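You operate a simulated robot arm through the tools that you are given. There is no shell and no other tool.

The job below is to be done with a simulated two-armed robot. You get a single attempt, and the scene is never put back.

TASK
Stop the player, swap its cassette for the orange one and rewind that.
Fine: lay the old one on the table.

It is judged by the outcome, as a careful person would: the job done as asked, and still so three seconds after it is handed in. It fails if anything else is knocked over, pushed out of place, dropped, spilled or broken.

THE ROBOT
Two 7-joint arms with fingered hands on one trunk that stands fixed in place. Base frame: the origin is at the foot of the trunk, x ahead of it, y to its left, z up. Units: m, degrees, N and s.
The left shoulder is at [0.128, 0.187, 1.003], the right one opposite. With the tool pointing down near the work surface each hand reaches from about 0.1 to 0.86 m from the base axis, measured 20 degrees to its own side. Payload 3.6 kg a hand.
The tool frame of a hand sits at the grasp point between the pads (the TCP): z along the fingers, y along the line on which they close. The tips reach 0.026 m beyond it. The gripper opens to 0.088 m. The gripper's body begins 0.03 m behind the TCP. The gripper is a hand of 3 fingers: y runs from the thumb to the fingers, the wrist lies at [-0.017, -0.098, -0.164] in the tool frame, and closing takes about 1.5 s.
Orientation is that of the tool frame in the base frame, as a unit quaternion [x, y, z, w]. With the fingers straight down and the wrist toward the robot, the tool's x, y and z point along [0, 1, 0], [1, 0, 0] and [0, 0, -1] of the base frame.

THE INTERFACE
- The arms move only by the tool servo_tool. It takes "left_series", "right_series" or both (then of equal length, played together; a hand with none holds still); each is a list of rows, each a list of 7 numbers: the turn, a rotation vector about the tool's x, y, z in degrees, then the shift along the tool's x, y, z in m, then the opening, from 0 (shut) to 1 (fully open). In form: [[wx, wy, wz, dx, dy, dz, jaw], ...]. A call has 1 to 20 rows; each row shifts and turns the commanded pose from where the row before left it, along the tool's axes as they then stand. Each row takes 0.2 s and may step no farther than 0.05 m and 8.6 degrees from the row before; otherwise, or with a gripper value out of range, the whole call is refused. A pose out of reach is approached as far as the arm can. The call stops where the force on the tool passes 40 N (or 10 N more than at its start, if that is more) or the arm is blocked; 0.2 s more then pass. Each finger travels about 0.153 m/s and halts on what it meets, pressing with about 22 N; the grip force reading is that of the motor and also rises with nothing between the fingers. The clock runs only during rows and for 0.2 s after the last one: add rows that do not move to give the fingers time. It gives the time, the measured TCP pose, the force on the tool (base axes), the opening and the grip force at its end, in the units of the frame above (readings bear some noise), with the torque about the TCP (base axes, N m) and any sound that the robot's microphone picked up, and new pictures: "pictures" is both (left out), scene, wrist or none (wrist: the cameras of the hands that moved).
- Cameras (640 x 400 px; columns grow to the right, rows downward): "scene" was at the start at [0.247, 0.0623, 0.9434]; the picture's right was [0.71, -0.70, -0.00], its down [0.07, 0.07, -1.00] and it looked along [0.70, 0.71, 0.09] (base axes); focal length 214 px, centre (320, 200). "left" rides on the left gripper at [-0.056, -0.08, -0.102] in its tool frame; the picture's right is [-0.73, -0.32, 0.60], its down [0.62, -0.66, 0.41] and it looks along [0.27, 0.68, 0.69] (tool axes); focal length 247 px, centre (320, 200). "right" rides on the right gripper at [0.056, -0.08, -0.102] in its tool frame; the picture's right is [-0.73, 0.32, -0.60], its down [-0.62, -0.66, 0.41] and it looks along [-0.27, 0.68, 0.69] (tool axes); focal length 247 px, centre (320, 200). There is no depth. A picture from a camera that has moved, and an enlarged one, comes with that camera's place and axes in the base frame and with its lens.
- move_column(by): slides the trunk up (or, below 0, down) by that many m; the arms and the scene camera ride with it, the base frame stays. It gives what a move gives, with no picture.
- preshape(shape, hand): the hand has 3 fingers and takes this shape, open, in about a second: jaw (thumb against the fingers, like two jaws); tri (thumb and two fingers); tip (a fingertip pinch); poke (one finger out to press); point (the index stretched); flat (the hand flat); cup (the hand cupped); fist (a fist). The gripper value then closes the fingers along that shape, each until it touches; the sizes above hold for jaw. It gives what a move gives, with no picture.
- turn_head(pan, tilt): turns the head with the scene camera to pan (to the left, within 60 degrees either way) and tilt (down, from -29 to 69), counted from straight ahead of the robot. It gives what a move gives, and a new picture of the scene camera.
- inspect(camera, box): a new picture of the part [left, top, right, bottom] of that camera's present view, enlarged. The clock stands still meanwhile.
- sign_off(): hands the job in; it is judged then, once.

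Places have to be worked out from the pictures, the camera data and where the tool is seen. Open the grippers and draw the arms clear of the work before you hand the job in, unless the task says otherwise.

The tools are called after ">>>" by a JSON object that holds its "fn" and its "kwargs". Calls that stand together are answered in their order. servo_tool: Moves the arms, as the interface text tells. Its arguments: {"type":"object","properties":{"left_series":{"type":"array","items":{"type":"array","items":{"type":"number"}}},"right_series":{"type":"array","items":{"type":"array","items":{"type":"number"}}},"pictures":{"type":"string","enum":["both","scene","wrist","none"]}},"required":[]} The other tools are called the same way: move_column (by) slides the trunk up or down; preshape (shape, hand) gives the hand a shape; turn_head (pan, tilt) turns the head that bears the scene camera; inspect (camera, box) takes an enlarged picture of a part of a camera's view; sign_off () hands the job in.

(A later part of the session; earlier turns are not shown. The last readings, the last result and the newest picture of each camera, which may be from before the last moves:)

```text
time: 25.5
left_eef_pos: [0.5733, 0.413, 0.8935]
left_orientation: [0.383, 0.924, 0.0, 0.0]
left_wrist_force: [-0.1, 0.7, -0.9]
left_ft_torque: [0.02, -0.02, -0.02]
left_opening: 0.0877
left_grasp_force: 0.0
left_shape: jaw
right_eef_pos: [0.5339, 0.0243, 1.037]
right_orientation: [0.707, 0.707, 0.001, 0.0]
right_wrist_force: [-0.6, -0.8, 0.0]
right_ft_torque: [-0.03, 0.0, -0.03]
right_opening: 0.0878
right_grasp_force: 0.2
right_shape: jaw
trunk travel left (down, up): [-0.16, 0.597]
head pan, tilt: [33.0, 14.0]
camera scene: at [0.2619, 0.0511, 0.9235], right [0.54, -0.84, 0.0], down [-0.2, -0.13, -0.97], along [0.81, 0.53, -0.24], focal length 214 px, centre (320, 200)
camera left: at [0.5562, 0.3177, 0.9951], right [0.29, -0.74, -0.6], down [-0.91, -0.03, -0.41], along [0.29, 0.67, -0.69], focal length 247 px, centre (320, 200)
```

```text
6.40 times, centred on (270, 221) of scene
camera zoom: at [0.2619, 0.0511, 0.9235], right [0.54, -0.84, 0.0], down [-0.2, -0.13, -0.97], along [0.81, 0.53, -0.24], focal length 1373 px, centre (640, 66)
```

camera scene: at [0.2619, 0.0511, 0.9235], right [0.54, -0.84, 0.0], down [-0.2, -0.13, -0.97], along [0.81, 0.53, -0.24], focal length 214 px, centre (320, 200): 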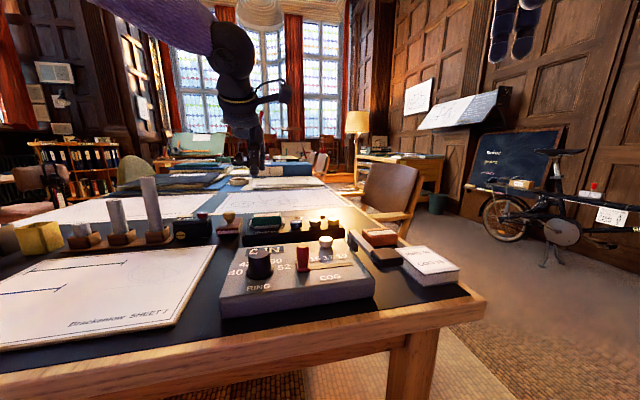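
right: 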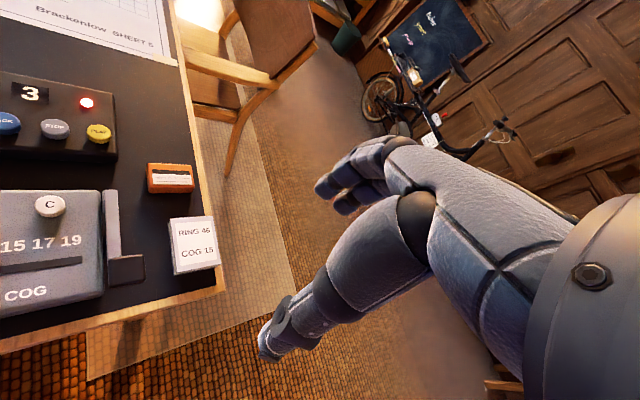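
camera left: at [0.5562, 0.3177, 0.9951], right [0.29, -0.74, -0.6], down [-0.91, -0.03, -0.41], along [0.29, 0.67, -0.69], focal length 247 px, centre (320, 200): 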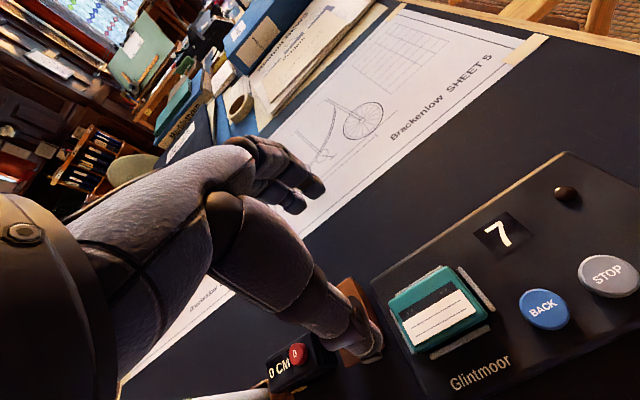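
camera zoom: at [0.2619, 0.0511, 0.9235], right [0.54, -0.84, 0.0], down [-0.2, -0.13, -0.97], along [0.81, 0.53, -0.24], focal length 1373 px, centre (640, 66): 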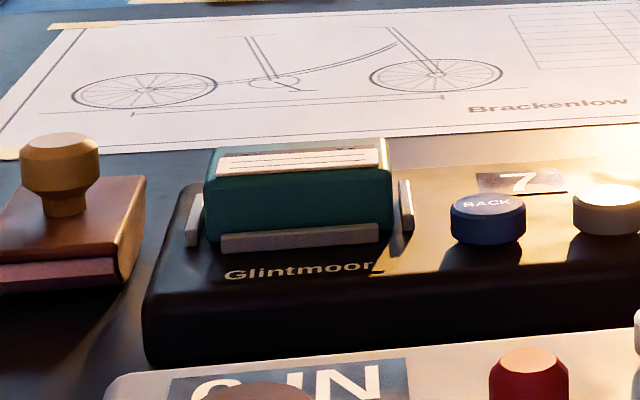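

Clear views now: the cassette sits between four low rails, top face about 0.054 × 0.036 m centred near (0.562, 0.378), top at z≈0.785, with about 16 mm exposed above the front rail. I centre the open jaw over it and come down to just above.

>>> {"fn": "servo_tool", "kwargs": {"left_series": [[0, 0, 0, -0.0084, -0.0164, 0, 1], [0, 0, 0, -0.0084, -0.0163, 0, 1], [0, 0, 0, 0, 0, 0.02, 1], [0, 0, 0, 0, 0, 0.02, 1], [0, 0, 0, 0, 0, 0.02, 1], [0, 0, 0, 0, 0, 0, 1]], "pictures": "both"}}

>>> {"fn": "inspect", "kwargs": {"camera": "scene", "box": [210, 165, 330, 240]}}

>>> {"fn": "inspect", "kwargs": {"camera": "left", "box": [220, 130, 500, 330]}}

```text
time: 26.9
left_eef_pos: [0.5621, 0.377, 0.8338]
left_orientation: [0.382, 0.924, 0.0, 0.0]
left_wrist_force: [0.5, 0.4, 0.9]
left_ft_torque: [0.0, 0.05, 0.0]
left_opening: 0.088
left_grasp_force: 0.1
left_shape: jaw
right_eef_pos: [0.5317, 0.0242, 1.0354]
right_orientation: [0.708, 0.706, 0.0, 0.0]
right_wrist_force: [0.6, 0.6, -0.4]
right_ft_torque: [-0.01, -0.02, 0.02]
right_opening: 0.0877
right_grasp_force: 0.1
right_shape: jaw
trunk travel left (down, up): [-0.16, 0.597]
head pan, tilt: [33.0, 14.0]
camera scene: at [0.2617, 0.0511, 0.9236], right [0.55, -0.84, 0.0], down [-0.2, -0.13, -0.97], along [0.81, 0.53, -0.24], focal length 214 px, centre (320, 200)
camera left: at [0.5467, 0.2816, 0.9373], right [0.29, -0.74, -0.6], down [-0.91, -0.03, -0.41], along [0.29, 0.67, -0.69], focal length 247 px, centre (320, 200)
```

scene: 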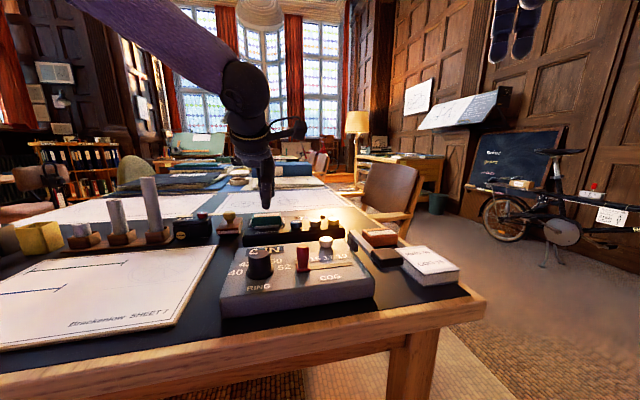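
left: 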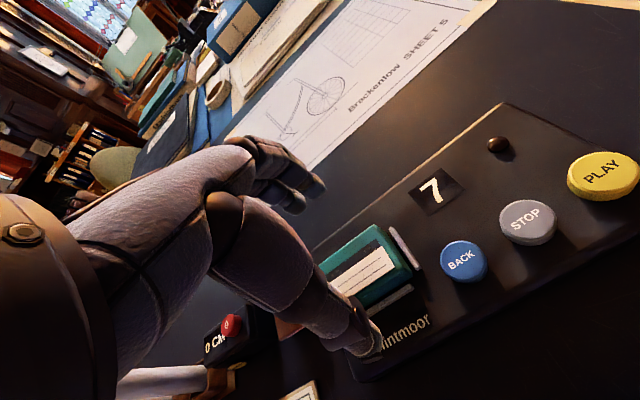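

```text
5.33 times, centred on (270, 202) of scene
camera zoom: at [0.2617, 0.0511, 0.9236], right [0.55, -0.84, 0.0], down [-0.2, -0.13, -0.97], along [0.81, 0.53, -0.24], focal length 1144 px, centre (587, 187)
```

zoom: 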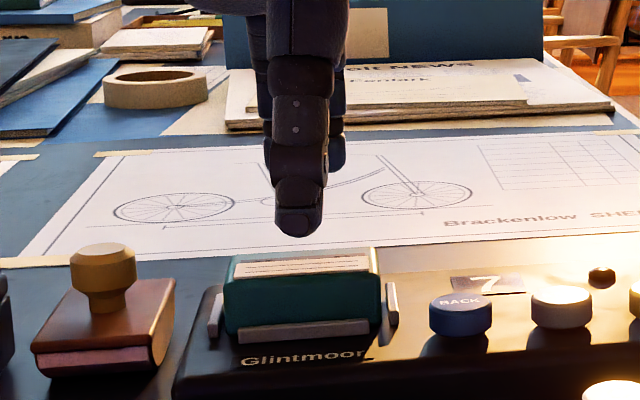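

```text
2.00 times, centred on (360, 230) of left
camera zoom: at [0.5467, 0.2816, 0.9373], right [0.29, -0.74, -0.6], down [-0.91, -0.03, -0.41], along [0.29, 0.67, -0.69], focal length 494 px, centre (240, 140)
```

zoom: 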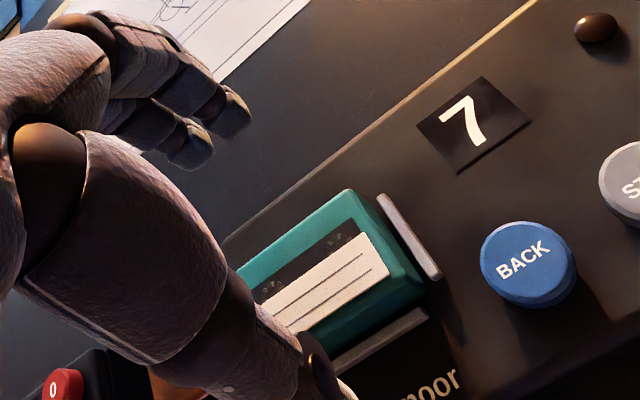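

The thumb is lined up on the cassette centre in the head view and its tip is well clear. I descend so the tips are just above the rails, still open.

>>> {"fn": "servo_tool", "kwargs": {"left_series": [[0, 0, 0, 0, 0, 0.012, 1], [0, 0, 0, 0, 0, 0.012, 1], [0, 0, 0, 0, 0, 0.01, 1], [0, 0, 0, 0, 0, 0, 1]], "pictures": "none"}}

>>> {"fn": "inspect", "kwargs": {"camera": "scene", "box": [220, 185, 320, 248]}}

>>> {"fn": "inspect", "kwargs": {"camera": "left", "box": [220, 130, 500, 330]}}

```text
time: 27.9
left_eef_pos: [0.5648, 0.3768, 0.8]
left_orientation: [0.383, 0.924, 0.0, 0.0]
left_wrist_force: [0.4, 0.6, -0.5]
left_ft_torque: [0.02, -0.02, 0.0]
left_opening: 0.0877
left_grasp_force: 0.0
left_shape: jaw
right_eef_pos: [0.5322, 0.0245, 1.0363]
right_orientation: [0.707, 0.707, 0.0, 0.0]
right_wrist_force: [-0.3, 0.0, 0.1]
right_ft_torque: [0.01, -0.01, 0.01]
right_opening: 0.0876
right_grasp_force: 0.1
right_shape: jaw
trunk travel left (down, up): [-0.16, 0.597]
head pan, tilt: [33.0, 14.0]
```

```text
6.35 times, centred on (270, 216) of scene
camera zoom: at [0.2618, 0.0511, 0.9236], right [0.55, -0.84, 0.0], down [-0.2, -0.13, -0.97], along [0.81, 0.53, -0.24], focal length 1362 px, centre (638, 95)
```

zoom: 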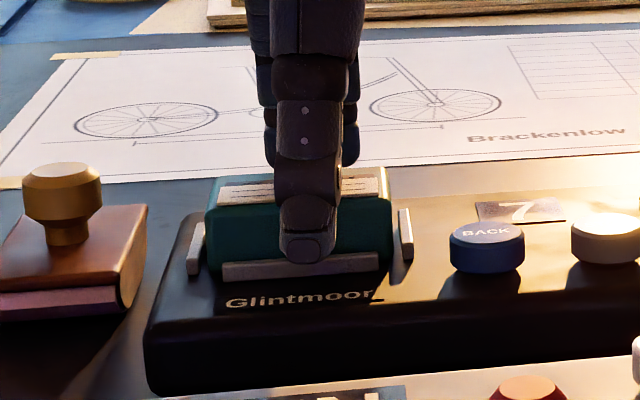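

```text
2.00 times, centred on (360, 230) of left
camera zoom: at [0.5484, 0.2809, 0.9035], right [0.3, -0.74, -0.6], down [-0.91, -0.03, -0.41], along [0.29, 0.67, -0.69], focal length 494 px, centre (240, 140)
```

zoom: 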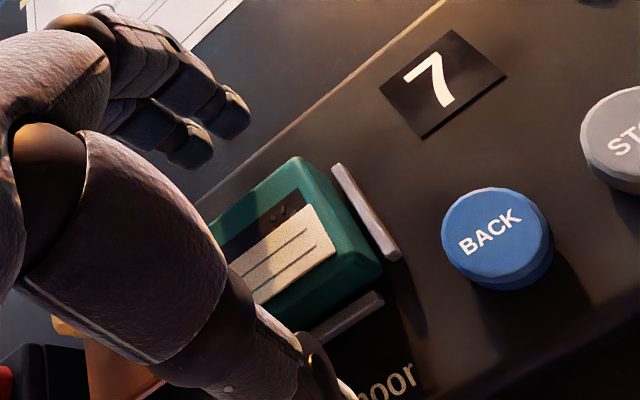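

The thumb tip is at z≈0.777, the front rail top at about 0.768 and the cassette top at 0.785. I nudge 2 mm left and 4 mm lower, then close on the cassette.

>>> {"fn": "servo_tool", "kwargs": {"left_series": [[0, 0, 0, 0.002, 0, 0.004, 1], [0, 0, 0, 0, 0, 0, 0.5], [0, 0, 0, 0, 0, 0, 0.3], [0, 0, 0, 0, 0, 0, 0.1], [0, 0, 0, 0, 0, 0, 0], [0, 0, 0, 0, 0, 0, 0], [0, 0, 0, 0, 0, 0, 0]], "pictures": "none"}}

>>> {"fn": "inspect", "kwargs": {"camera": "scene", "box": [220, 185, 320, 248]}}

>>> {"fn": "inspect", "kwargs": {"camera": "left", "box": [220, 130, 500, 330]}}

```text
time: 29.5
left_eef_pos: [0.5619, 0.3787, 0.7965]
left_orientation: [0.382, 0.924, 0.0, -0.001]
left_wrist_force: [-0.7, -0.5, 0.7]
left_ft_torque: [-0.06, 0.03, 0.0]
left_opening: 0.0341
left_grasp_force: 22.3
left_shape: jaw
right_eef_pos: [0.533, 0.025, 1.0364]
right_orientation: [0.707, 0.707, -0.001, 0.0]
right_wrist_force: [-0.6, 0.7, 0.0]
right_ft_torque: [-0.01, -0.03, 0.02]
right_opening: 0.0879
right_grasp_force: 0.1
right_shape: jaw
trunk travel left (down, up): [-0.16, 0.597]
head pan, tilt: [33.0, 14.0]
```

```text
6.35 times, centred on (270, 216) of scene
camera zoom: at [0.2617, 0.0511, 0.9236], right [0.55, -0.84, 0.0], down [-0.2, -0.13, -0.97], along [0.81, 0.53, -0.24], focal length 1362 px, centre (638, 95)
```

zoom: 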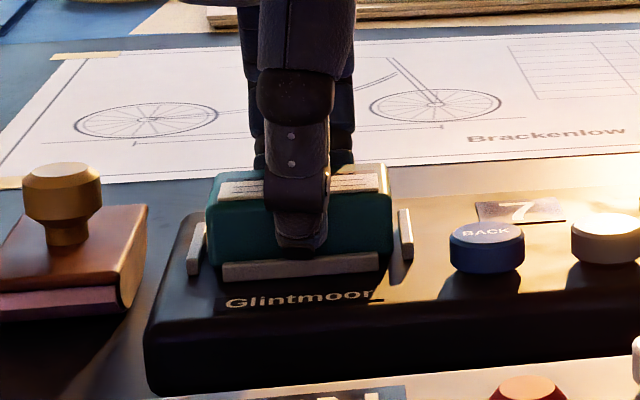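

```text
2.00 times, centred on (360, 230) of left
camera zoom: at [0.5467, 0.2826, 0.8992], right [0.29, -0.74, -0.6], down [-0.91, -0.03, -0.41], along [0.29, 0.67, -0.69], focal length 494 px, centre (240, 140)
```

zoom: 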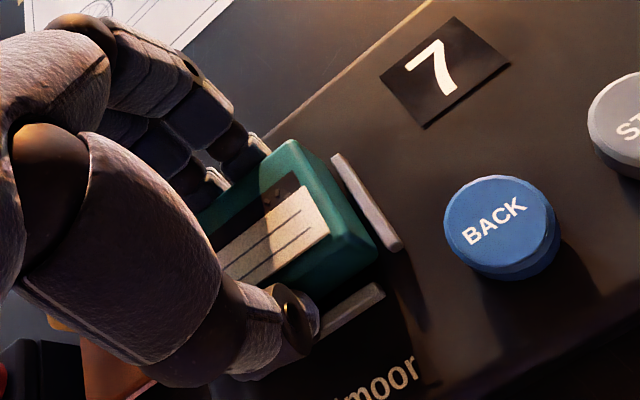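

The jaw holds the cassette (opening 0.034, grip 22 N) with the TCP at (0.562, 0.379, 0.7965). I note that as the seated pose and lift gently straight up.

>>> {"fn": "servo_tool", "kwargs": {"left_series": [[0, 0, 0, 0, 0, -0.004, 0], [0, 0, 0, 0, 0, -0.006, 0], [0, 0, 0, 0, 0, -0.01, 0], [0, 0, 0, 0, 0, -0.02, 0], [0, 0, 0, 0, 0, -0.02, 0], [0, 0, 0, 0, 0, -0.02, 0], [0, 0, 0, 0, 0, 0, 0]], "pictures": "both"}}

>>> {"fn": "inspect", "kwargs": {"camera": "scene", "box": [210, 145, 330, 230]}}

```text
time: 31.1
left_eef_pos: [0.5633, 0.381, 0.8751]
left_orientation: [0.381, 0.925, -0.001, 0.001]
left_wrist_force: [-0.9, -0.4, 0.1]
left_ft_torque: [0.0, -0.01, -0.01]
left_opening: 0.0341
left_grasp_force: 21.8
left_shape: jaw
right_eef_pos: [0.5319, 0.0244, 1.0362]
right_orientation: [0.708, 0.707, 0.0, 0.001]
right_wrist_force: [-0.3, 0.4, 1.0]
right_ft_torque: [-0.01, -0.03, -0.01]
right_opening: 0.0879
right_grasp_force: 0.0
right_shape: jaw
trunk travel left (down, up): [-0.16, 0.597]
head pan, tilt: [33.0, 14.0]
camera scene: at [0.2619, 0.0512, 0.9235], right [0.55, -0.84, 0.0], down [-0.2, -0.13, -0.97], along [0.81, 0.53, -0.24], focal length 214 px, centre (320, 200)
camera left: at [0.5474, 0.2844, 0.9788], right [0.29, -0.74, -0.6], down [-0.91, -0.03, -0.41], along [0.29, 0.67, -0.69], focal length 247 px, centre (320, 200)
```

scene: 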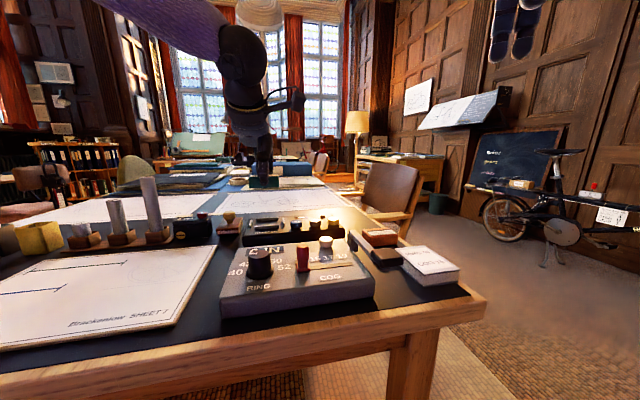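
left: 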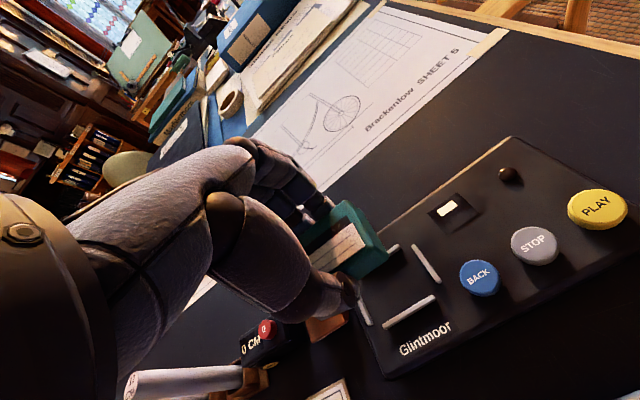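

```text
4.71 times, centred on (270, 188) of scene
camera zoom: at [0.2619, 0.0512, 0.9235], right [0.55, -0.84, 0.0], down [-0.2, -0.13, -0.97], along [0.81, 0.53, -0.24], focal length 1009 px, centre (555, 259)
```

zoom: 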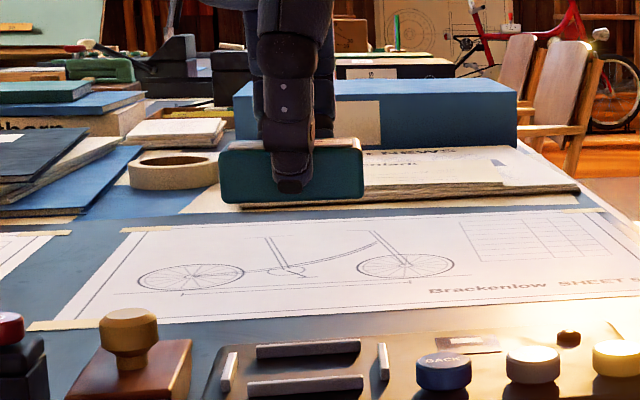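

The teal cassette is out cleanly; its body measures about 0.021 m thick. I carry it at height to the clear patch of desk to the right of the player, about (0.748, 0.270), and look before lowering.

>>> {"fn": "servo_tool", "kwargs": {"left_series": [[0, 0, 0, -0.0348, 0.0087, 0, 0], [0, 0, 0, -0.0348, 0.0087, 0, 0], [0, 0, 0, -0.0348, 0.0087, 0, 0], [0, 0, 0, -0.0348, 0.0087, 0, 0], [0, 0, 0, -0.0348, 0.0087, 0, 0], [0, 0, 0, -0.0348, 0.0087, 0, 0], [0, 0, 0, 0, 0, 0, 0]], "pictures": "both"}}

>>> {"fn": "inspect", "kwargs": {"camera": "scene", "box": [280, 140, 440, 260]}}

```text
time: 32.7
left_eef_pos: [0.7148, 0.2932, 0.8753]
left_orientation: [0.382, 0.924, -0.001, 0.0]
left_wrist_force: [0.0, -0.4, 0.1]
left_ft_torque: [0.04, -0.01, 0.01]
left_opening: 0.0341
left_grasp_force: 21.9
left_shape: jaw
left hand out of reach, approached as far as the arm can: row 6
right_eef_pos: [0.5325, 0.0245, 1.0359]
right_orientation: [0.707, 0.707, 0.0, 0.0]
right_wrist_force: [-0.2, -0.1, -0.5]
right_ft_torque: [-0.02, -0.01, 0.0]
right_opening: 0.0875
right_grasp_force: 0.2
right_shape: jaw
trunk travel left (down, up): [-0.16, 0.597]
head pan, tilt: [33.0, 14.0]
camera scene: at [0.262, 0.0511, 0.9235], right [0.55, -0.84, 0.0], down [-0.2, -0.13, -0.97], along [0.81, 0.53, -0.24], focal length 214 px, centre (320, 200)
camera left: at [0.6988, 0.1965, 0.9771], right [0.29, -0.74, -0.6], down [-0.91, -0.03, -0.41], along [0.29, 0.67, -0.69], focal length 247 px, centre (320, 200)
```

scene: 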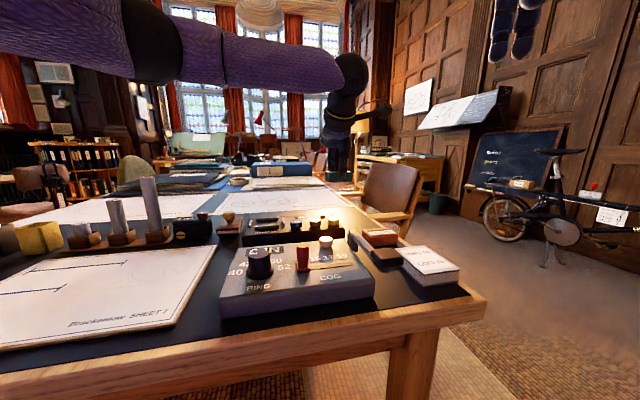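
left: 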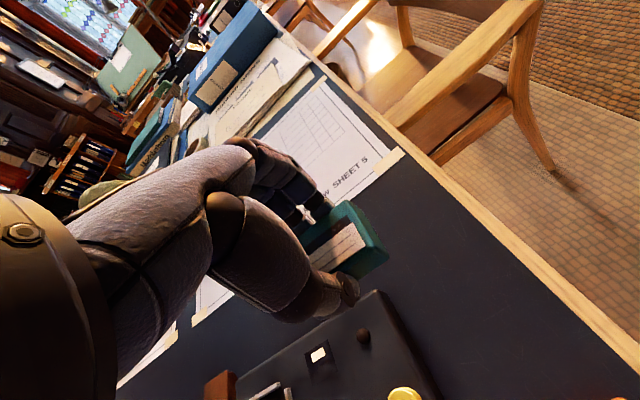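

```text
3.33 times, centred on (360, 200) of scene
camera zoom: at [0.262, 0.0511, 0.9235], right [0.55, -0.84, 0.0], down [-0.2, -0.13, -0.97], along [0.81, 0.53, -0.24], focal length 715 px, centre (187, 200)
```

zoom: 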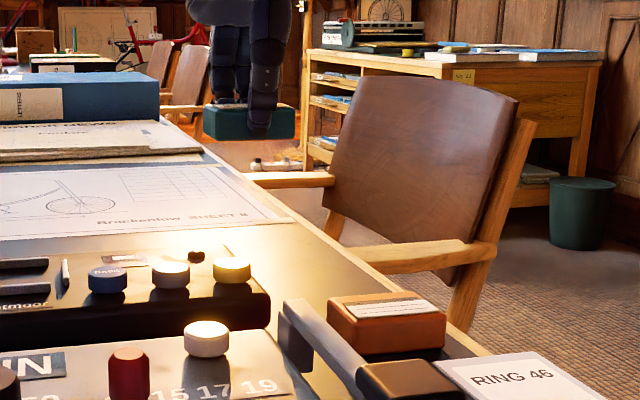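

That spot is beyond the arm's reach at this hand angle (it stopped at (0.715, 0.293)). The strip of bare desk behind the player (roughly 0.14 m deep before the drawing) is reachable, so I carry the cassette there, to about (0.665, 0.431).

>>> {"fn": "servo_tool", "kwargs": {"left_series": [[0, 0, 0, 0.0333, 0.0155, 0, 0], [0, 0, 0, 0.0333, 0.0155, 0, 0], [0, 0, 0, 0.0333, 0.0155, 0, 0], [0, 0, 0, 0.0333, 0.0155, 0, 0], [0, 0, 0, 0, 0, 0, 0]], "pictures": "both"}}

>>> {"fn": "inspect", "kwargs": {"camera": "scene", "box": [220, 150, 380, 250]}}

```text
time: 33.9
left_eef_pos: [0.6643, 0.4247, 0.878]
left_orientation: [0.383, 0.924, 0.0, 0.001]
left_wrist_force: [-0.8, 0.4, -0.6]
left_ft_torque: [0.04, 0.0, 0.03]
left_opening: 0.0339
left_grasp_force: 21.6
left_shape: jaw
right_eef_pos: [0.533, 0.0254, 1.0374]
right_orientation: [0.707, 0.708, 0.0, -0.001]
right_wrist_force: [1.0, -0.8, -0.1]
right_ft_torque: [0.03, 0.01, -0.01]
right_opening: 0.0876
right_grasp_force: 0.1
right_shape: jaw
trunk travel left (down, up): [-0.16, 0.597]
head pan, tilt: [33.0, 14.0]
camera scene: at [0.2619, 0.0511, 0.9235], right [0.54, -0.84, 0.0], down [-0.2, -0.13, -0.97], along [0.81, 0.53, -0.24], focal length 214 px, centre (320, 200)
camera left: at [0.649, 0.3302, 0.9799], right [0.29, -0.74, -0.6], down [-0.91, -0.03, -0.41], along [0.29, 0.67, -0.69], focal length 247 px, centre (320, 200)
```

scene: 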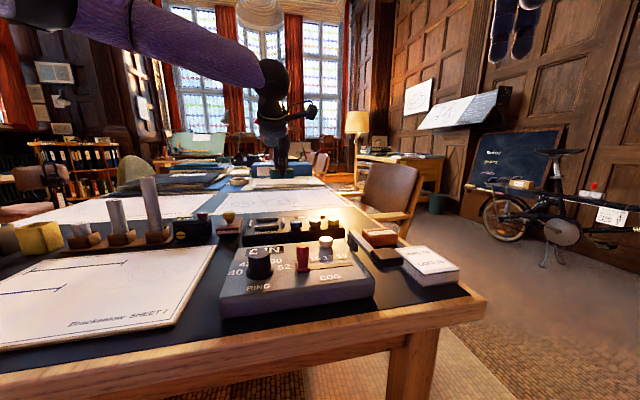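
left: 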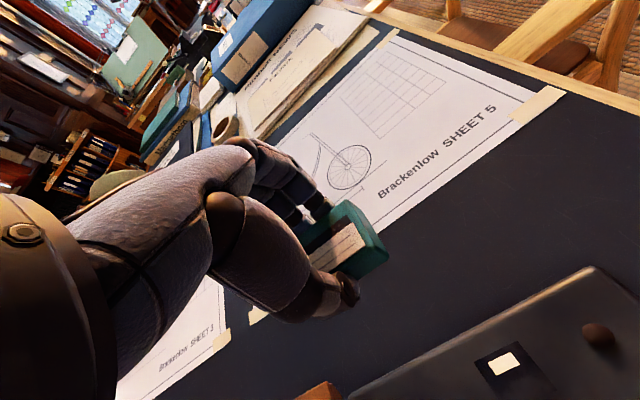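

```text
4.00 times, centred on (300, 200) of scene
camera zoom: at [0.2619, 0.0511, 0.9235], right [0.54, -0.84, 0.0], down [-0.2, -0.13, -0.97], along [0.81, 0.53, -0.24], focal length 858 px, centre (400, 200)
```

zoom: 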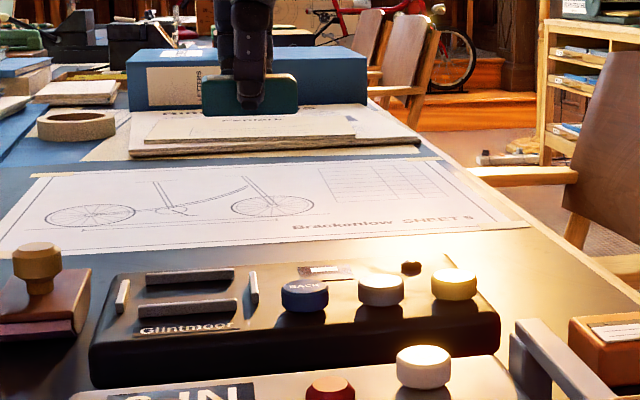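

The bare strip runs from the player's back edge (0.715 along its depth axis) to the drawing (0.85); the cassette is at 0.770. I shift 10 mm further back and lower to about 40 mm above the desk, then check.

>>> {"fn": "servo_tool", "kwargs": {"left_series": [[0, 0, 0, 0, 0.01, 0.01, 0], [0, 0, 0, 0, 0, 0.02, 0], [0, 0, 0, 0, 0, 0.02, 0], [0, 0, 0, 0, 0, 0.02, 0], [0, 0, 0, 0, 0, 0.015, 0], [0, 0, 0, 0, 0, 0, 0]], "pictures": "both"}}

>>> {"fn": "inspect", "kwargs": {"camera": "scene", "box": [220, 150, 380, 250]}}

```text
time: 35.3
left_eef_pos: [0.6717, 0.4342, 0.7921]
left_orientation: [0.382, 0.924, 0.0, 0.001]
left_wrist_force: [-0.5, -0.5, -0.3]
left_ft_torque: [0.02, 0.01, 0.01]
left_opening: 0.0339
left_grasp_force: 20.9
left_shape: jaw
right_eef_pos: [0.5324, 0.0246, 1.0369]
right_orientation: [0.707, 0.707, 0.0, 0.0]
right_wrist_force: [0.0, 1.2, -0.2]
right_ft_torque: [-0.02, 0.02, -0.03]
right_opening: 0.0881
right_grasp_force: 0.0
right_shape: jaw
trunk travel left (down, up): [-0.16, 0.597]
head pan, tilt: [33.0, 14.0]
camera scene: at [0.2618, 0.0511, 0.9236], right [0.55, -0.84, 0.0], down [-0.2, -0.13, -0.97], along [0.81, 0.53, -0.24], focal length 214 px, centre (320, 200)
camera left: at [0.6551, 0.3382, 0.8937], right [0.29, -0.74, -0.6], down [-0.91, -0.03, -0.41], along [0.29, 0.67, -0.69], focal length 247 px, centre (320, 200)
```

scene: 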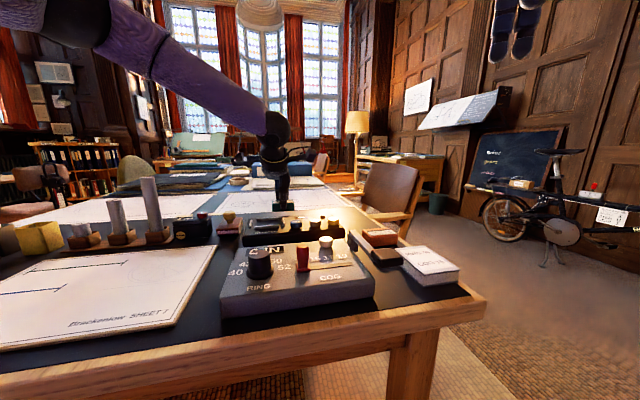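
left: 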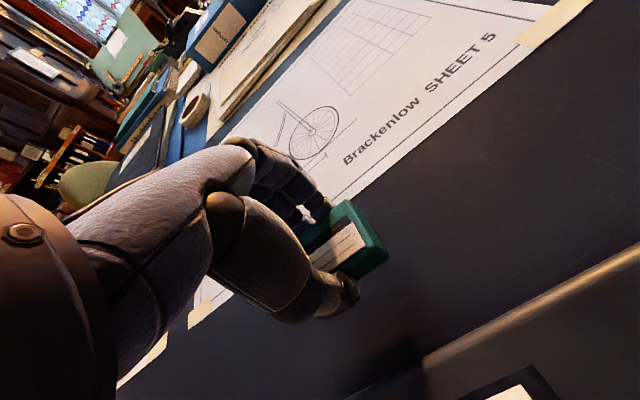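

```text
4.00 times, centred on (300, 200) of scene
camera zoom: at [0.2618, 0.0511, 0.9236], right [0.55, -0.84, 0.0], down [-0.2, -0.13, -0.97], along [0.81, 0.53, -0.24], focal length 858 px, centre (400, 200)
```

zoom: 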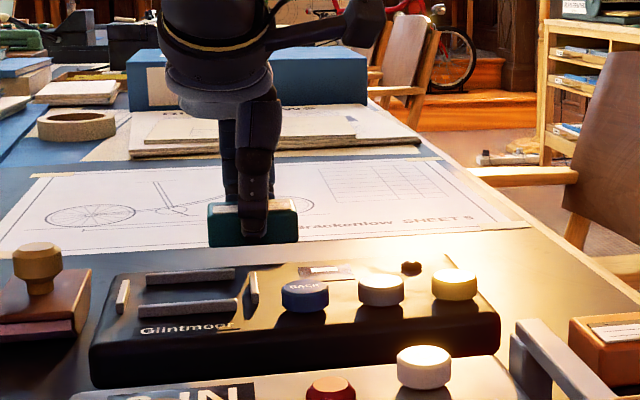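

The cassette is above the bare strip, clear of the player and drawing. I lower in small steps and let the force tell when it touches the desk.

>>> {"fn": "servo_tool", "kwargs": {"left_series": [[0, 0, 0, 0, 0, 0.01, 0], [0, 0, 0, 0, 0, 0.01, 0], [0, 0, 0, 0, 0, 0.005, 0], [0, 0, 0, 0, 0, 0.003, 0], [0, 0, 0, 0, 0, 0.003, 0]], "pictures": "none"}}

>>> {"fn": "inspect", "kwargs": {"camera": "scene", "box": [240, 180, 340, 242]}}

```text
time: 36.5
left_eef_pos: [0.6731, 0.4334, 0.7692]
left_orientation: [0.382, 0.924, 0.004, 0.007]
left_wrist_force: [-2.4, 1.6, 34.7]
left_ft_torque: [-0.03, 0.12, 0.07]
left_opening: 0.0365
left_grasp_force: 21.6
left_shape: jaw
right_eef_pos: [0.5285, 0.0223, 1.0386]
right_orientation: [0.707, 0.707, 0.002, 0.001]
right_wrist_force: [-0.6, -0.5, 0.7]
right_ft_torque: [-0.01, 0.02, 0.01]
right_opening: 0.0878
right_grasp_force: 0.0
right_shape: jaw
trunk travel left (down, up): [-0.16, 0.597]
head pan, tilt: [33.0, 14.0]
```

```text
6.40 times, centred on (290, 211) of scene
camera zoom: at [0.2591, 0.0497, 0.925], right [0.55, -0.84, 0.0], down [-0.2, -0.13, -0.97], along [0.81, 0.53, -0.24], focal length 1373 px, centre (512, 130)
```

zoom: 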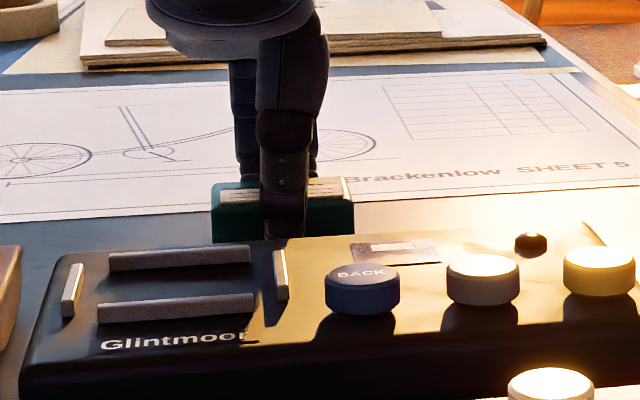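

Touchdown: 34.7 N at TCP z 0.769, so the cassette's underside is on the desk (desk z ≈ 0.737). I ease up to take off the load before opening.

>>> {"fn": "servo_tool", "kwargs": {"left_series": [[0, 0, 0, 0, 0, -0.003, 0], [0, 0, 0, 0, 0, -0.002, 0], [0, 0, 0, 0, 0, 0, 0]], "pictures": "wrist"}}

```text
time: 37.3
left_eef_pos: [0.6727, 0.4335, 0.7695]
left_orientation: [0.383, 0.924, 0.002, 0.002]
left_wrist_force: [5.3, 2.7, 27.1]
left_ft_torque: [0.13, -0.13, 0.01]
left_opening: 0.0364
left_grasp_force: 22.2
left_shape: jaw
right_eef_pos: [0.5309, 0.0221, 1.0368]
right_orientation: [0.707, 0.707, 0.001, 0.0]
right_wrist_force: [-0.8, 0.1, -0.8]
right_ft_torque: [0.01, 0.01, 0.01]
right_opening: 0.0875
right_grasp_force: 0.1
right_shape: jaw
trunk travel left (down, up): [-0.16, 0.597]
head pan, tilt: [33.0, 14.0]
camera left: at [0.655, 0.3374, 0.8716], right [0.3, -0.74, -0.6], down [-0.91, -0.03, -0.42], along [0.29, 0.67, -0.68], focal length 247 px, centre (320, 200)
```

left: 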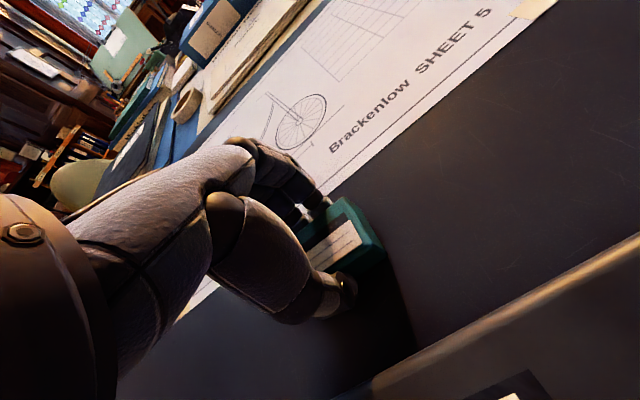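

Still 27 N of load; I ease up a bit more.

>>> {"fn": "servo_tool", "kwargs": {"left_series": [[0, 0, 0, 0, 0, -0.002, 0], [0, 0, 0, 0, 0, -0.0015, 0], [0, 0, 0, 0, 0, 0, 0]], "pictures": "none"}}

```text
time: 38.1
left_eef_pos: [0.6718, 0.4338, 0.7696]
left_orientation: [0.382, 0.924, 0.0, 0.0]
left_wrist_force: [5.4, -1.3, 12.7]
left_ft_torque: [0.03, -0.12, -0.03]
left_opening: 0.0362
left_grasp_force: 22.1
left_shape: jaw
right_eef_pos: [0.5317, 0.0236, 1.036]
right_orientation: [0.707, 0.707, 0.0, 0.0]
right_wrist_force: [1.0, 0.2, -0.1]
right_ft_torque: [0.02, -0.01, 0.0]
right_opening: 0.0877
right_grasp_force: 0.1
right_shape: jaw
trunk travel left (down, up): [-0.16, 0.597]
head pan, tilt: [33.0, 14.0]
```

Down to 12.7 N. One more small lift, then open the fingers part-way to release the cassette on the desk.

>>> {"fn": "servo_tool", "kwargs": {"left_series": [[0, 0, 0, 0, 0, -0.0015, 0], [0, 0, 0, 0, 0, -0.001, 0], [0, 0, 0, 0, 0, 0, 0.5], [0, 0, 0, 0, 0, 0, 0.6], [0, 0, 0, 0, 0, 0, 0.7], [0, 0, 0, 0, 0, 0, 0.7]], "pictures": "wrist"}}

>>> {"fn": "inspect", "kwargs": {"camera": "scene", "box": [240, 180, 340, 242]}}

```text
time: 39.5
left_eef_pos: [0.6711, 0.435, 0.7699]
left_orientation: [0.383, 0.924, 0.001, -0.001]
left_wrist_force: [0.8, 0.6, -0.1]
left_ft_torque: [-0.01, 0.02, -0.01]
left_opening: 0.0614
left_grasp_force: 0.0
left_shape: jaw
right_eef_pos: [0.5321, 0.0255, 1.0363]
right_orientation: [0.707, 0.707, 0.0, 0.0]
right_wrist_force: [0.4, 0.5, 0.1]
right_ft_torque: [0.03, 0.02, -0.02]
right_opening: 0.0878
right_grasp_force: 0.0
right_shape: jaw
trunk travel left (down, up): [-0.16, 0.597]
head pan, tilt: [33.0, 14.0]
camera left: at [0.6553, 0.3389, 0.8735], right [0.29, -0.74, -0.6], down [-0.91, -0.03, -0.41], along [0.29, 0.67, -0.69], focal length 247 px, centre (320, 200)
```

left: 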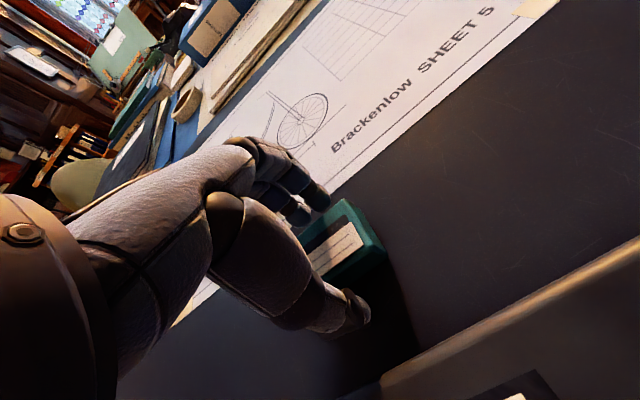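

```text
6.40 times, centred on (290, 211) of scene
camera zoom: at [0.2618, 0.0511, 0.9236], right [0.55, -0.84, 0.0], down [-0.2, -0.13, -0.97], along [0.81, 0.53, -0.24], focal length 1373 px, centre (512, 130)
```

zoom: 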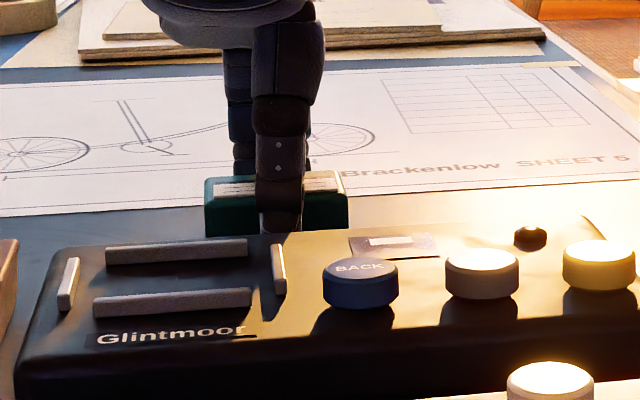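

The teal cassette rests on the bare desk and the fingers are free. I raise the left hand straight up, and at the same time move the idle right arm well out to the right so the hands don't meet when I go for the orange cassette.

>>> {"fn": "servo_tool", "kwargs": {"left_series": [[0, 0, 0, 0, 0, -0.01, 0.7], [0, 0, 0, 0, 0, -0.015, 0.7], [0, 0, 0, 0, 0, -0.015, 0.7], [0, 0, 0, 0, 0, -0.02, 0.8], [0, 0, 0, 0, 0, -0.02, 1], [0, 0, 0, 0, 0, -0.02, 1], [0, 0, 0, 0, 0, -0.02, 1], [0, 0, 0, 0, 0, 0, 1]], "right_series": [[0, 0, 0, -0.035, -0.014, -0.007, 1], [0, 0, 0, -0.035, -0.014, -0.007, 1], [0, 0, 0, -0.035, -0.014, -0.007, 1], [0, 0, 0, -0.035, -0.014, -0.007, 1], [0, 0, 0, -0.035, -0.014, -0.007, 1], [0, 0, 0, -0.035, -0.014, -0.007, 1], [0, 0, 0, -0.035, -0.014, -0.007, 1], [0, 0, 0, 0, 0, 0, 1]], "pictures": "both"}}

>>> {"fn": "inspect", "kwargs": {"camera": "scene", "box": [240, 180, 340, 242]}}

```text
time: 41.3
left_eef_pos: [0.6708, 0.4348, 0.8908]
left_orientation: [0.382, 0.924, 0.0, 0.0]
left_wrist_force: [-0.7, -0.7, 0.8]
left_ft_torque: [0.03, 0.01, 0.01]
left_opening: 0.0878
left_grasp_force: 0.1
left_shape: jaw
right_eef_pos: [0.4357, -0.2222, 1.0881]
right_orientation: [0.707, 0.707, -0.001, -0.001]
right_wrist_force: [0.0, 1.4, 0.3]
right_ft_torque: [-0.04, 0.02, 0.04]
right_opening: 0.0877
right_grasp_force: 0.0
right_shape: jaw
trunk travel left (down, up): [-0.16, 0.597]
head pan, tilt: [33.0, 14.0]
camera scene: at [0.2619, 0.0512, 0.9235], right [0.55, -0.84, 0.0], down [-0.2, -0.13, -0.97], along [0.81, 0.53, -0.24], focal length 214 px, centre (320, 200)
camera right: at [0.3561, -0.1666, 1.1912], right [0.32, -0.73, 0.6], down [-0.67, -0.62, -0.41], along [0.67, -0.27, -0.69], focal length 247 px, centre (320, 200)
camera left: at [0.6548, 0.3383, 0.9937], right [0.29, -0.74, -0.6], down [-0.91, -0.03, -0.41], along [0.29, 0.67, -0.69], focal length 247 px, centre (320, 200)
```

scene: 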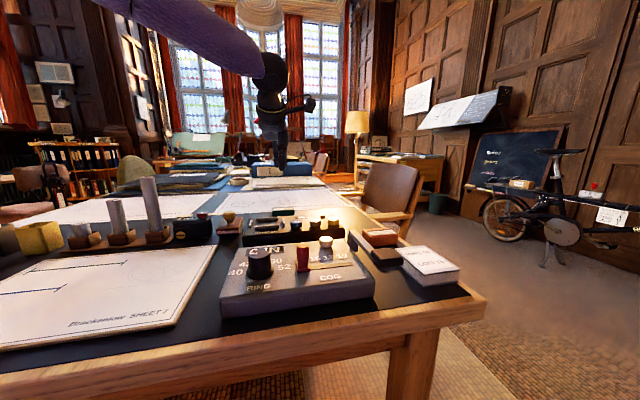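
right: 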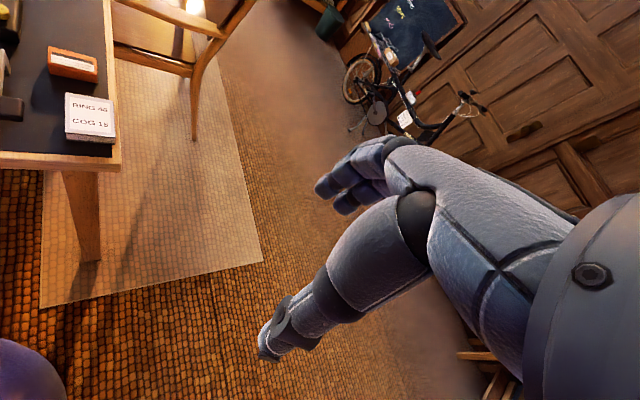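
left: 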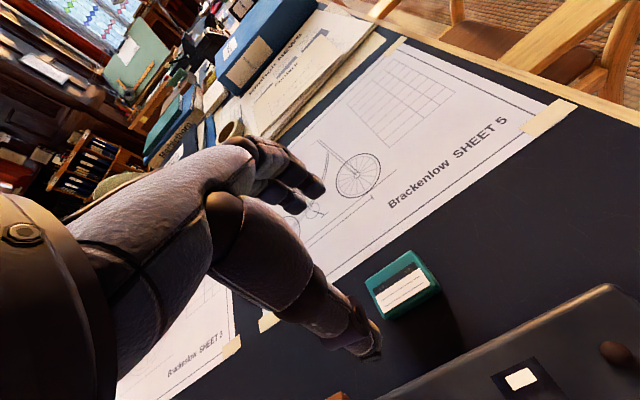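

```text
6.40 times, centred on (290, 211) of scene
camera zoom: at [0.2619, 0.0512, 0.9235], right [0.55, -0.84, 0.0], down [-0.2, -0.13, -0.97], along [0.81, 0.53, -0.24], focal length 1373 px, centre (512, 130)
```

zoom: 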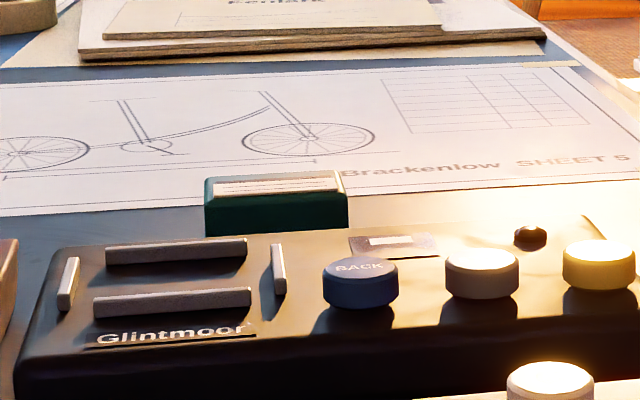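

The teal cassette lies flat on the bare desk, clear of everything. Now I bring the left hand over toward the orange cassette at a safe height for a close look.

>>> {"fn": "servo_tool", "kwargs": {"left_series": [[0, 0, 0, -0.024, -0.0278, 0, 1], [0, 0, 0, -0.024, -0.0278, 0, 1], [0, 0, 0, -0.024, -0.0278, 0, 1], [0, 0, 0, -0.024, -0.0278, 0, 1], [0, 0, 0, -0.024, -0.0278, 0, 1], [0, 0, 0, -0.024, -0.0278, 0, 1], [0, 0, 0, 0, 0, 0, 1]], "pictures": "both"}}

>>> {"fn": "inspect", "kwargs": {"camera": "left", "box": [340, 180, 620, 380]}}

>>> {"fn": "inspect", "kwargs": {"camera": "scene", "box": [330, 190, 450, 265]}}

```text
time: 42.9
left_eef_pos: [0.657, 0.2346, 0.8912]
left_orientation: [0.382, 0.924, 0.0, 0.0]
left_wrist_force: [0.3, -0.4, -0.3]
left_ft_torque: [-0.05, -0.01, 0.0]
left_opening: 0.0877
left_grasp_force: 0.1
left_shape: jaw
left hand out of reach, approached as far as the arm can: row 6
right_eef_pos: [0.437, -0.2222, 1.0892]
right_orientation: [0.707, 0.707, -0.001, -0.001]
right_wrist_force: [0.1, -0.7, -0.2]
right_ft_torque: [0.0, -0.01, -0.02]
right_opening: 0.0878
right_grasp_force: 0.0
right_shape: jaw
trunk travel left (down, up): [-0.16, 0.597]
head pan, tilt: [33.0, 14.0]
camera scene: at [0.2621, 0.0511, 0.9235], right [0.55, -0.84, 0.0], down [-0.2, -0.13, -0.97], along [0.81, 0.53, -0.24], focal length 214 px, centre (320, 200)
camera left: at [0.6407, 0.1378, 0.9937], right [0.3, -0.74, -0.6], down [-0.91, -0.03, -0.41], along [0.29, 0.67, -0.69], focal length 247 px, centre (320, 200)
```

scene: 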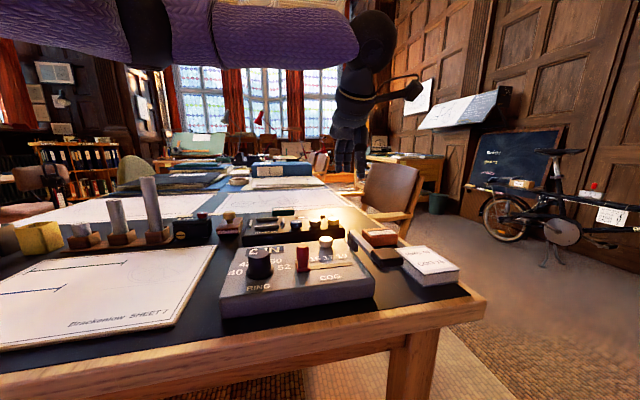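
left: 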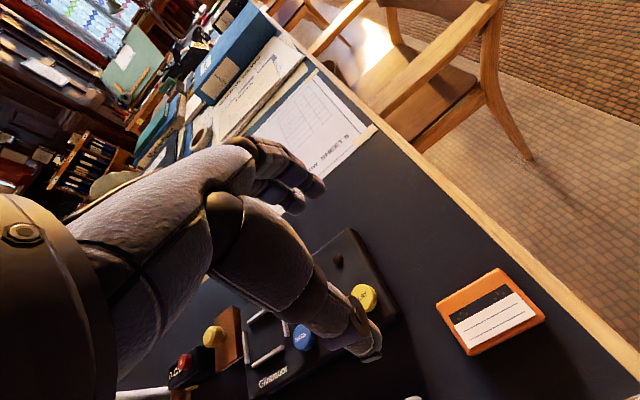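

```text
2.00 times, centred on (480, 280) of left
camera zoom: at [0.6407, 0.1378, 0.9937], right [0.3, -0.74, -0.6], down [-0.91, -0.03, -0.41], along [0.29, 0.67, -0.69], focal length 494 px, centre (0, 40)
```

zoom: 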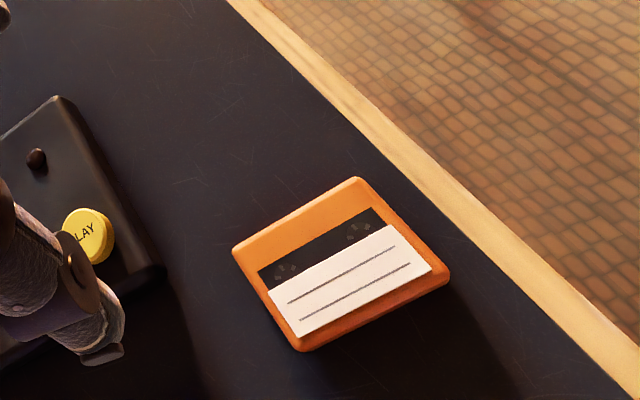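

```text
5.33 times, centred on (390, 228) of scene
camera zoom: at [0.2621, 0.0511, 0.9235], right [0.55, -0.84, 0.0], down [-0.2, -0.13, -0.97], along [0.81, 0.53, -0.24], focal length 1144 px, centre (-53, 53)
```

zoom: 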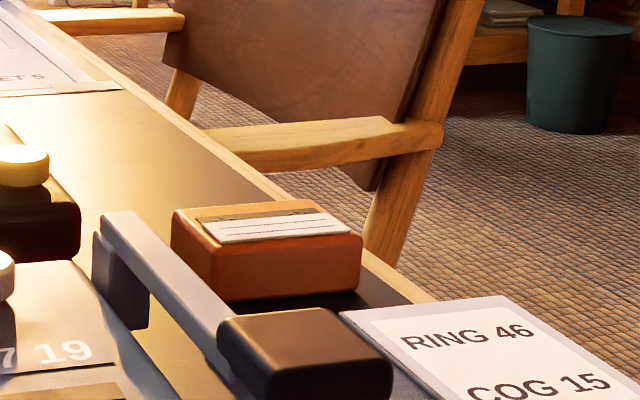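

The orange cassette is centred at about (0.655, 0.169), aligned with the player (45°), but with the hand at 45° the arm stops short of it. The joint range improves with a lower shoulder, so I raise the hand 0.1 m first and check the left arm's clearance before lowering the trunk.

>>> {"fn": "servo_tool", "kwargs": {"left_series": [[0, 0, 0, 0, 0, -0.02, 1], [0, 0, 0, 0, 0, -0.02, 1], [0, 0, 0, 0, 0, -0.02, 1], [0, 0, 0, 0, 0, -0.02, 1], [0, 0, 0, 0, 0, -0.02, 1], [0, 0, 0, 0, 0, 0, 1]], "pictures": "none"}}

>>> {"fn": "turn_head", "kwargs": {"pan": 60, "tilt": 10}}

```text
time: 44.3
left_eef_pos: [0.6551, 0.2409, 0.9705]
left_orientation: [0.381, 0.925, 0.0, 0.0]
left_wrist_force: [-0.1, 0.3, -0.1]
left_ft_torque: [0.01, 0.02, -0.04]
left_opening: 0.0878
left_grasp_force: 0.1
left_shape: jaw
left hand out of reach, approached as far as the arm can: row 3, 5
right_eef_pos: [0.4365, -0.2218, 1.0896]
right_orientation: [0.707, 0.707, 0.0, 0.0]
right_wrist_force: [0.7, 0.3, 0.8]
right_ft_torque: [0.01, -0.02, 0.03]
right_opening: 0.0878
right_grasp_force: 0.1
right_shape: jaw
trunk travel left (down, up): [-0.16, 0.597]
head pan, tilt: [33.0, 14.0]
```

```text
time: 45.2
left_eef_pos: [0.6541, 0.2416, 0.9702]
left_orientation: [0.382, 0.924, 0.0, 0.0]
left_wrist_force: [-0.2, 0.4, -1.1]
left_ft_torque: [-0.04, -0.01, 0.01]
left_opening: 0.0878
left_grasp_force: 0.0
left_shape: jaw
right_eef_pos: [0.4358, -0.2222, 1.0882]
right_orientation: [0.707, 0.707, 0.001, 0.0]
right_wrist_force: [0.3, 0.2, -0.3]
right_ft_torque: [0.05, 0.02, -0.02]
right_opening: 0.0879
right_grasp_force: 0.0
right_shape: jaw
trunk travel left (down, up): [-0.16, 0.597]
head pan, tilt: [60.0, 10.0]
camera scene: at [0.23, 0.0807, 0.9301], right [0.87, -0.5, 0.0], down [-0.09, -0.15, -0.98], along [0.49, 0.85, -0.17], focal length 214 px, centre (320, 200)
```

scene: 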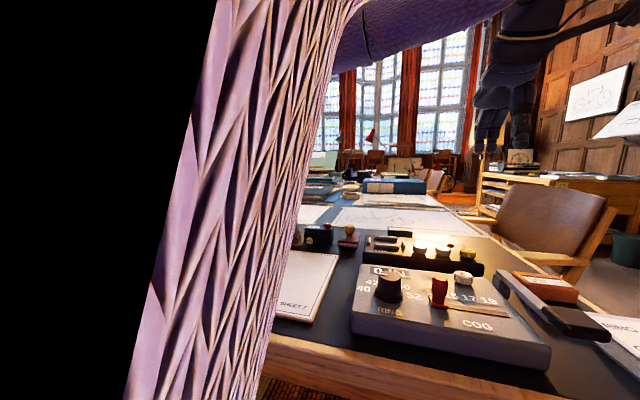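

The limit seems to be the wrist's turn relative to the forearm, not height. I turn the hand back 12° (to 33°) and move over the orange cassette at z 0.87 with the jaw partly open; any small misalignment in the grip I can read off and correct afterwards.

>>> {"fn": "servo_tool", "kwargs": {"left_series": [[0, 0, 6, 0, 0, 0, 0.8], [0, 0, 6, 0, 0, 0, 0.65], [0, 0, 0, -0.01535, -0.0097, 0.025, 0.65], [0, 0, 0, -0.01535, -0.0097, 0.025, 0.65], [0, 0, 0, -0.01535, -0.0097, 0.025, 0.65], [0, 0, 0, -0.01535, -0.0097, 0.025, 0.65], [0, 0, 0, 0, 0, 0, 0.65]], "pictures": "wrist"}}

>>> {"fn": "turn_head", "kwargs": {"pan": 20, "tilt": 18}}

>>> {"fn": "inspect", "kwargs": {"camera": "scene", "box": [240, 130, 400, 240]}}

```text
time: 46.8
left_eef_pos: [0.6353, 0.1936, 0.8806]
left_orientation: [0.476, 0.879, 0.0, 0.0]
left_wrist_force: [1.0, 0.7, -0.6]
left_ft_torque: [0.0, -0.03, 0.01]
left_opening: 0.0575
left_grasp_force: 0.0
left_shape: jaw
left hand out of reach, approached as far as the arm can: row 5, 6
right_eef_pos: [0.4363, -0.2217, 1.0891]
right_orientation: [0.707, 0.707, 0.0, -0.001]
right_wrist_force: [0.8, -1.0, -0.2]
right_ft_torque: [0.05, 0.04, 0.02]
right_opening: 0.0877
right_grasp_force: 0.0
right_shape: jaw
trunk travel left (down, up): [-0.16, 0.597]
head pan, tilt: [60.0, 10.0]
camera left: at [0.5983, 0.1029, 0.9822], right [0.13, -0.79, -0.6], down [-0.9, 0.16, -0.41], along [0.42, 0.59, -0.69], focal length 247 px, centre (320, 200)
```

left: 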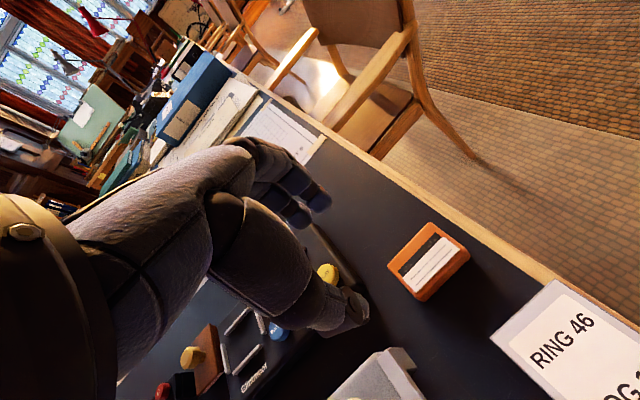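

```text
time: 47.9
left_eef_pos: [0.6341, 0.1935, 0.8795]
left_orientation: [0.477, 0.879, 0.0, 0.0]
left_wrist_force: [0.4, 0.3, -0.1]
left_ft_torque: [-0.04, 0.0, -0.02]
left_opening: 0.0576
left_grasp_force: 0.2
left_shape: jaw
right_eef_pos: [0.4355, -0.2228, 1.089]
right_orientation: [0.707, 0.707, 0.001, -0.001]
right_wrist_force: [0.3, -0.4, 0.2]
right_ft_torque: [0.0, 0.02, 0.01]
right_opening: 0.0878
right_grasp_force: 0.1
right_shape: jaw
trunk travel left (down, up): [-0.16, 0.597]
head pan, tilt: [20.0, 18.0]
camera scene: at [0.2712, 0.0322, 0.9171], right [0.34, -0.94, 0.0], down [-0.29, -0.11, -0.95], along [0.89, 0.33, -0.31], focal length 214 px, centre (320, 200)
```

scene: 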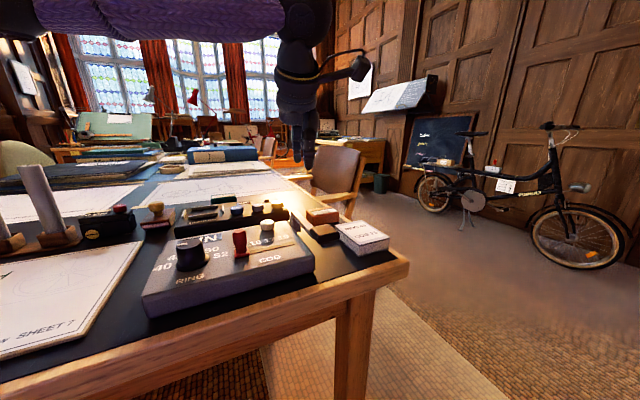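

```text
3.64 times, centred on (320, 185) of scene
camera zoom: at [0.2712, 0.0322, 0.9171], right [0.34, -0.94, 0.0], down [-0.29, -0.11, -0.95], along [0.89, 0.33, -0.31], focal length 780 px, centre (320, 254)
```

zoom: 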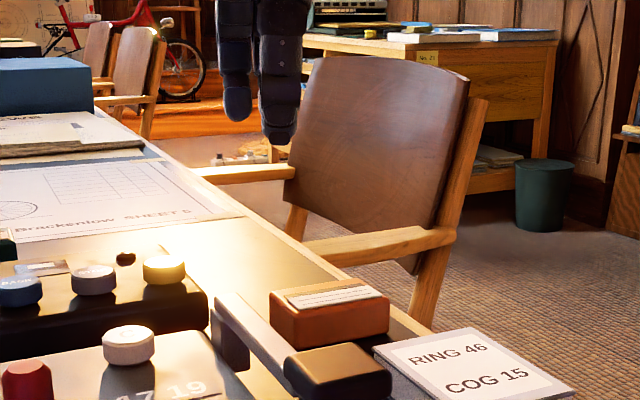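

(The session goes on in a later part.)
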